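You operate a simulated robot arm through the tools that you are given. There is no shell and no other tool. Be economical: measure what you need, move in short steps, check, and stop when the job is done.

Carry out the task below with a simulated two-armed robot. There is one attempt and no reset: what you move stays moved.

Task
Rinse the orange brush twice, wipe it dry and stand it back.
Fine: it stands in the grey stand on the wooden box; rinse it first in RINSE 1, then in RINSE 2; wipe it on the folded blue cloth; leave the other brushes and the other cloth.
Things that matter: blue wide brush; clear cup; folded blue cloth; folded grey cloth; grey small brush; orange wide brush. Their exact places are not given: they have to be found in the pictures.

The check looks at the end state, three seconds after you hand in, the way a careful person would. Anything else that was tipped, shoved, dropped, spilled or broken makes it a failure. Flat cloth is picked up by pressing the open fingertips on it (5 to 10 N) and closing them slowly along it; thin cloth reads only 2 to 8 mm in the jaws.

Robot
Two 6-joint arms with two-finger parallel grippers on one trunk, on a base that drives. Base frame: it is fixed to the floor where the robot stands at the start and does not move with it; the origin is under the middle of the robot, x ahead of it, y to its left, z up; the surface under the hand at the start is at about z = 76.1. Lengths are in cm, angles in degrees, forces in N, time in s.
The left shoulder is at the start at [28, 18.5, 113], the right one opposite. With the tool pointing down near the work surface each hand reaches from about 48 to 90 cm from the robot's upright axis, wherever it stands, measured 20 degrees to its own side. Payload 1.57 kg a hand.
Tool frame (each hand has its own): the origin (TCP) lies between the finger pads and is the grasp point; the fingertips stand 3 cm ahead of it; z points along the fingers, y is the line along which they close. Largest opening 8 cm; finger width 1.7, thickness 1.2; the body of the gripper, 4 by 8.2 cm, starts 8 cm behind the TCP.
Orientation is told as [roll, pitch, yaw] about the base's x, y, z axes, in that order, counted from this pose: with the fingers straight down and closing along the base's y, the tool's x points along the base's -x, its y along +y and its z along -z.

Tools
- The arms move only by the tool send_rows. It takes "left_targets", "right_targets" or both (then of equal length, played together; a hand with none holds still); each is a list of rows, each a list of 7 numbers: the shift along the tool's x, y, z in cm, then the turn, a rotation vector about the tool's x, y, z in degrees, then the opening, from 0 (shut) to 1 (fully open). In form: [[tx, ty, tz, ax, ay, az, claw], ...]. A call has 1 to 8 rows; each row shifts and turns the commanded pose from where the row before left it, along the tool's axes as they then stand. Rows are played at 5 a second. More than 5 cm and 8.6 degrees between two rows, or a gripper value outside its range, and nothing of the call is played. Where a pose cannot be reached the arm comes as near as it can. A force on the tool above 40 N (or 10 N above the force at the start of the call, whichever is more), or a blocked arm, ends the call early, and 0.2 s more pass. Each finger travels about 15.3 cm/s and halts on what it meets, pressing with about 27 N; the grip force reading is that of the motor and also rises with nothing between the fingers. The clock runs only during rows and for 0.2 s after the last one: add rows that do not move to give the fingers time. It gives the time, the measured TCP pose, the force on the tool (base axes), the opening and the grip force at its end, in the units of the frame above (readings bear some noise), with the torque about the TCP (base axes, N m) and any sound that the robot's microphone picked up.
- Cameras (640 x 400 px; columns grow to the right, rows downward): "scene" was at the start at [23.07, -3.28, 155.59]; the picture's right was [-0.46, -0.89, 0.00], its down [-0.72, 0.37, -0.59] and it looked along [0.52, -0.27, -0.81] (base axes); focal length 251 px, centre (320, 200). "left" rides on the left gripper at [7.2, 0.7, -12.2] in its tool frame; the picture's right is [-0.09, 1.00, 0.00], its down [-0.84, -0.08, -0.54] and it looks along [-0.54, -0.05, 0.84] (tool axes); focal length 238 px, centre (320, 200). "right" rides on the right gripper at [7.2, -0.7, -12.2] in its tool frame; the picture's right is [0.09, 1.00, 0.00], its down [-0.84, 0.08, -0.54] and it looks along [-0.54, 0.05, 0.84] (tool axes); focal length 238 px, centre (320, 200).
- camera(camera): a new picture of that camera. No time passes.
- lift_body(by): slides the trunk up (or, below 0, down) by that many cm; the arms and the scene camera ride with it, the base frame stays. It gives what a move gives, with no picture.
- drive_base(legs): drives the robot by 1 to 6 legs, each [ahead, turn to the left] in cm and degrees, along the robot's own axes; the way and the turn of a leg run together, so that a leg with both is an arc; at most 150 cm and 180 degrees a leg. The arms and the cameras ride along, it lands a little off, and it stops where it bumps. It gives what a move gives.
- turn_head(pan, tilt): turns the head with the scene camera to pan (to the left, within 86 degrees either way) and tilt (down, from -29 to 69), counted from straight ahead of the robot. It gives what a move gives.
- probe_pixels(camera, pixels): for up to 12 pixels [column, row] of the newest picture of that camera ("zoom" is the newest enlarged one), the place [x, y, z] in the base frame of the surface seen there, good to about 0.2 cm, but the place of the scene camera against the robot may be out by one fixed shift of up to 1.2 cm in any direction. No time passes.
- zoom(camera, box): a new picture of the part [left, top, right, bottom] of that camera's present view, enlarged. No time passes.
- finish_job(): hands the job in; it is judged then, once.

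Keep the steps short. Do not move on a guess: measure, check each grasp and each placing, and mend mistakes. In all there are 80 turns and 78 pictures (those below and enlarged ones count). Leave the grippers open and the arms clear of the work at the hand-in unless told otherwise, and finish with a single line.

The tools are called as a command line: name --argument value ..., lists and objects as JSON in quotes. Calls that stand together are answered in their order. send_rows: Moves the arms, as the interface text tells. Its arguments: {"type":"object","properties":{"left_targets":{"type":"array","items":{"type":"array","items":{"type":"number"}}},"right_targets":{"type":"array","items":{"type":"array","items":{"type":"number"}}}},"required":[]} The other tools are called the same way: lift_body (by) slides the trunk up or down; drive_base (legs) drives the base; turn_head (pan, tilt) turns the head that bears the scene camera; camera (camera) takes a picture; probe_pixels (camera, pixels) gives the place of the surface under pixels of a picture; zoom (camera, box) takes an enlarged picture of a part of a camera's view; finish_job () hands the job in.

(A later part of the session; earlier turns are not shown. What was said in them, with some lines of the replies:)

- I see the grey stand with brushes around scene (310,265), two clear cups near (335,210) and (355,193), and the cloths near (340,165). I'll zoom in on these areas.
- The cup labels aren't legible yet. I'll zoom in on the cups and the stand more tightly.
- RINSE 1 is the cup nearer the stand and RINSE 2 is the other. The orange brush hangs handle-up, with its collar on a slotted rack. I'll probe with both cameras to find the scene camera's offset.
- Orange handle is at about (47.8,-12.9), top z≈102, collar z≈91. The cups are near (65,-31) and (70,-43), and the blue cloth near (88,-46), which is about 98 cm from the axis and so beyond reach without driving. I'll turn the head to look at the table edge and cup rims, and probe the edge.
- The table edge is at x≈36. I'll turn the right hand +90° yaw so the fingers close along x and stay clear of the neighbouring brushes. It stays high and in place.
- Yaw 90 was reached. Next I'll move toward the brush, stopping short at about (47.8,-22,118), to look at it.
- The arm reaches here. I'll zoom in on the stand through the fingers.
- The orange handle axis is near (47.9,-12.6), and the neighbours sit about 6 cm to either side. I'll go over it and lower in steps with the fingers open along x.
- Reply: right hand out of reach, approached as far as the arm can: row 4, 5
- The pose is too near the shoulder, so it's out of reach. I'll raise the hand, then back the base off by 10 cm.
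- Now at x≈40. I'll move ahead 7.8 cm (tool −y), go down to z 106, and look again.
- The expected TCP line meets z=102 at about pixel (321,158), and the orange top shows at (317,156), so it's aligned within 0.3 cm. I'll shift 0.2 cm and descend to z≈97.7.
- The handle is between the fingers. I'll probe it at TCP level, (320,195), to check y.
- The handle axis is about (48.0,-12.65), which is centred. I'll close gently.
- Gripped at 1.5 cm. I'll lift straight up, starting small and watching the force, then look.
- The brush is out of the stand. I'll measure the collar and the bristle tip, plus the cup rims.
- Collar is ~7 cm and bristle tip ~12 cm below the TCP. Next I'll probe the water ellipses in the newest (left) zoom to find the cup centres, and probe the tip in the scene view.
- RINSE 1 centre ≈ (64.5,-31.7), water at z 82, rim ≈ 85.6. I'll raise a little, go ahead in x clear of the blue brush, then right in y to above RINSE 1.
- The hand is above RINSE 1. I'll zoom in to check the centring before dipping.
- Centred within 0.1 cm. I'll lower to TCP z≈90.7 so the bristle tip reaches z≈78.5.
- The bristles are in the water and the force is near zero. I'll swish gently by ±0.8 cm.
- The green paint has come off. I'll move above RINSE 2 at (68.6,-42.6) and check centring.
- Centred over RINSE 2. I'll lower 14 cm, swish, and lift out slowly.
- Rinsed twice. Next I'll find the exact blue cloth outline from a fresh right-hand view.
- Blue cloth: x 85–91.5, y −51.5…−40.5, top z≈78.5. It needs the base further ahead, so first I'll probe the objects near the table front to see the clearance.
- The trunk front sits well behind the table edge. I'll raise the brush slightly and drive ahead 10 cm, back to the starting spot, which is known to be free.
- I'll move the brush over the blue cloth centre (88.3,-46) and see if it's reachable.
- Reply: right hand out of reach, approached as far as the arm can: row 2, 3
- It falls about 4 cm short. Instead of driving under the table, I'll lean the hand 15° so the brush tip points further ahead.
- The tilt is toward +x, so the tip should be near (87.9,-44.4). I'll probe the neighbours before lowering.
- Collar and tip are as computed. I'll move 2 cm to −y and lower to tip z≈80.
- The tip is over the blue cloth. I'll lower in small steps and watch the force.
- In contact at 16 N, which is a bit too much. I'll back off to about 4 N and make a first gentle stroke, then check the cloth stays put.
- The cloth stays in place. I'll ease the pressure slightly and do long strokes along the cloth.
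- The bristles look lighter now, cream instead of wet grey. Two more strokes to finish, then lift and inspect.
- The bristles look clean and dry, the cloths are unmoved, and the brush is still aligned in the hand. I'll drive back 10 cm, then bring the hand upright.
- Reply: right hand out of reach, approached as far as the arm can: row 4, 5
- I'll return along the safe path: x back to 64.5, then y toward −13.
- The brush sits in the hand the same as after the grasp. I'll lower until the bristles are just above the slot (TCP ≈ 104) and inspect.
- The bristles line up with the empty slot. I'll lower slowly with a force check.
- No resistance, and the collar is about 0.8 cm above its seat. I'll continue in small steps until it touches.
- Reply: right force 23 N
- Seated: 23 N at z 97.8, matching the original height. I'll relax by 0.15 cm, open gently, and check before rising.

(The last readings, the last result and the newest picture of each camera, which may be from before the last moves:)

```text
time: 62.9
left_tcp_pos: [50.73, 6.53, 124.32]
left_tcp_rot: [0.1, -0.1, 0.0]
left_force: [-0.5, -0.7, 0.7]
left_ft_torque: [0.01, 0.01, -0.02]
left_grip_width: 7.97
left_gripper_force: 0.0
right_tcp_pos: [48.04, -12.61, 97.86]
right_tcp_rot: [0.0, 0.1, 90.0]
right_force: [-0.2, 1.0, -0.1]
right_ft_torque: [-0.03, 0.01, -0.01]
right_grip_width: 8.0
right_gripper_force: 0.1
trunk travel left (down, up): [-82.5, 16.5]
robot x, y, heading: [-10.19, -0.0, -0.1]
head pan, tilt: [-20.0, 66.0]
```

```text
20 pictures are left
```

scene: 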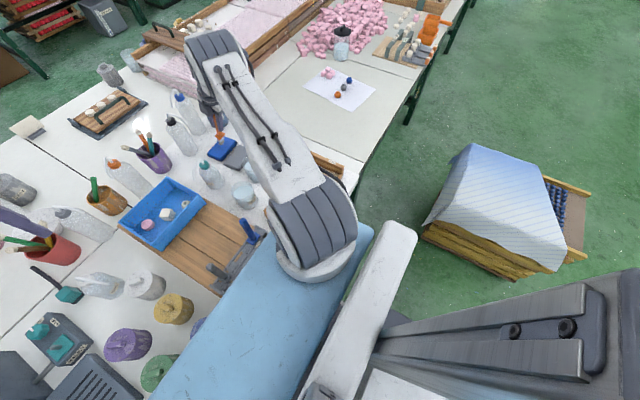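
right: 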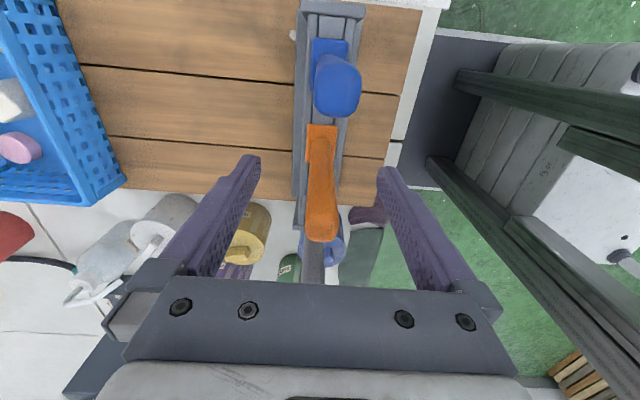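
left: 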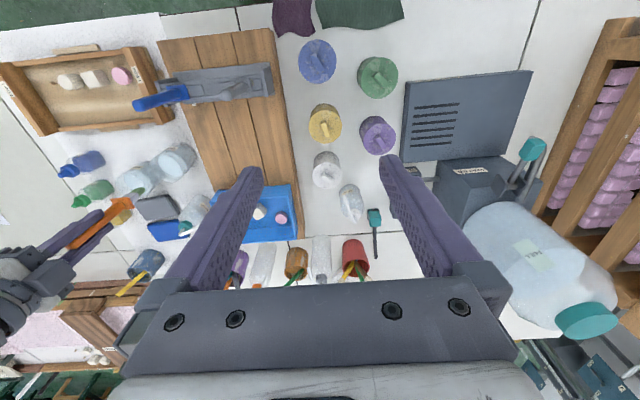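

The brush stands as before, at the same pixels as before the grasp. I'll rise straight up and clear to the right side above everything.

send_rows --right_targets '[[0, 0, -3, 0, 0, 0, 1], [0, 0, -4, 0, 0, 0, 1], [0, 0, -4, 0, 0, 0, 1], [0, 0, -4, 0, 0, 0, 1], [0, 0, -4, 0, 0, 0, 1], [0, 0, -4, 0, 0, 0, 1], [0, 0, 0, 0, 0, 0, 1]]'

send_rows --right_targets '[[4.8, 0, 0, 0, 0, 0, 1], [4.8, 0, 0, 0, 0, 0, 1], [4.8, 0, 0, 0, 0, 0, 1], [4.8, 0, 0, 0, 0, 0, 1], [4.8, 0, 0, 0, 0, 0, 1], [4.8, 0, 0, 0, 0, 0, 1], [0, 0, 0, 0, 0, 0, 1]]'

camera --camera "scene"

zoom --camera "scene" --box '[250, 60, 410, 220]'

camera --camera "left"

```text
time: 64.5
left_tcp_pos: [50.66, 6.36, 124.34]
left_tcp_rot: [0.1, 0.0, 0.0]
left_force: [0.1, 0.0, 1.2]
left_ft_torque: [-0.01, 0.01, -0.01]
left_grip_width: 8.0
left_gripper_force: 0.0
right_tcp_pos: [47.84, -12.7, 120.91]
right_tcp_rot: [0.0, 0.0, 90.1]
right_force: [-0.3, 0.1, 0.3]
right_ft_torque: [0.0, 0.0, -0.01]
right_grip_width: 8.01
right_gripper_force: 0.1
trunk travel left (down, up): [-82.5, 16.5]
robot x, y, heading: [-9.83, 0.12, -0.2]
head pan, tilt: [-20.0, 66.0]
```

```text
time: 66.1
left_tcp_pos: [50.81, 6.51, 124.27]
left_tcp_rot: [0.0, 0.1, 0.0]
left_force: [0.3, -0.5, 0.2]
left_ft_torque: [0.02, -0.02, 0.01]
left_grip_width: 8.0
left_gripper_force: 0.1
right_tcp_pos: [47.89, -41.52, 120.93]
right_tcp_rot: [0.1, -0.1, 90.1]
right_force: [0.1, -0.7, -0.7]
right_ft_torque: [0.02, -0.01, 0.03]
right_grip_width: 8.01
right_gripper_force: 0.2
trunk travel left (down, up): [-82.5, 16.5]
robot x, y, heading: [-9.66, -0.29, 0.2]
head pan, tilt: [-20.0, 66.0]
```

```text
19 pictures are left
```

scene: 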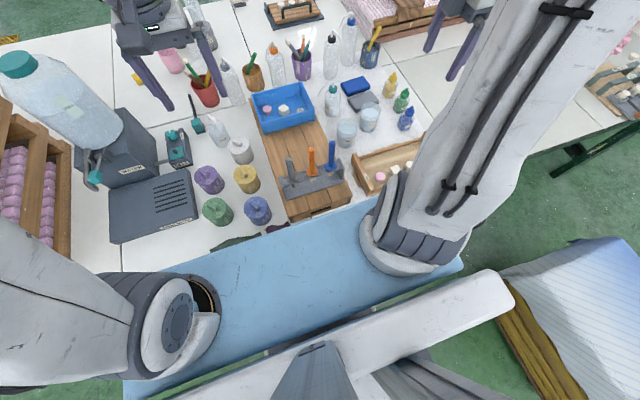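

```text
2.50 times, centred on (330, 140) of scene
```

zoom: 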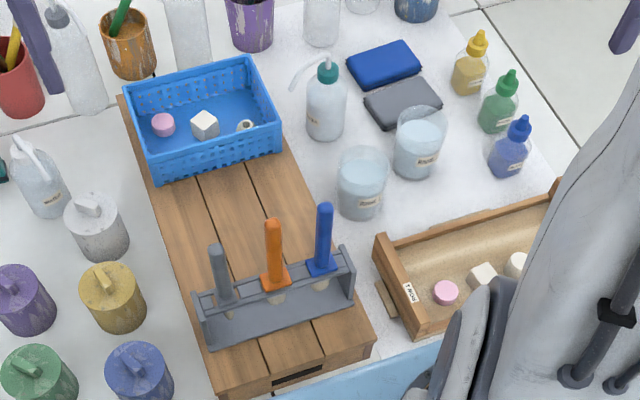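

```text
17 pictures are left
```

left: 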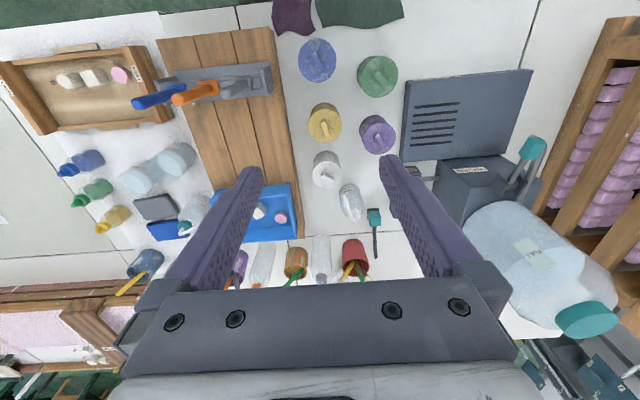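

The orange brush is back upright in the grey stand with clean bristles. Cups, cloths and the other brushes are unmoved, the grippers are open, and the arms are clear, so I'm handing in.

finish_job

```text
The job is handed in.
```

The orange brush was rinsed in RINSE 1, then RINSE 2, wiped on the folded blue cloth, and stood back in the grey stand, with nothing else seen to have moved.
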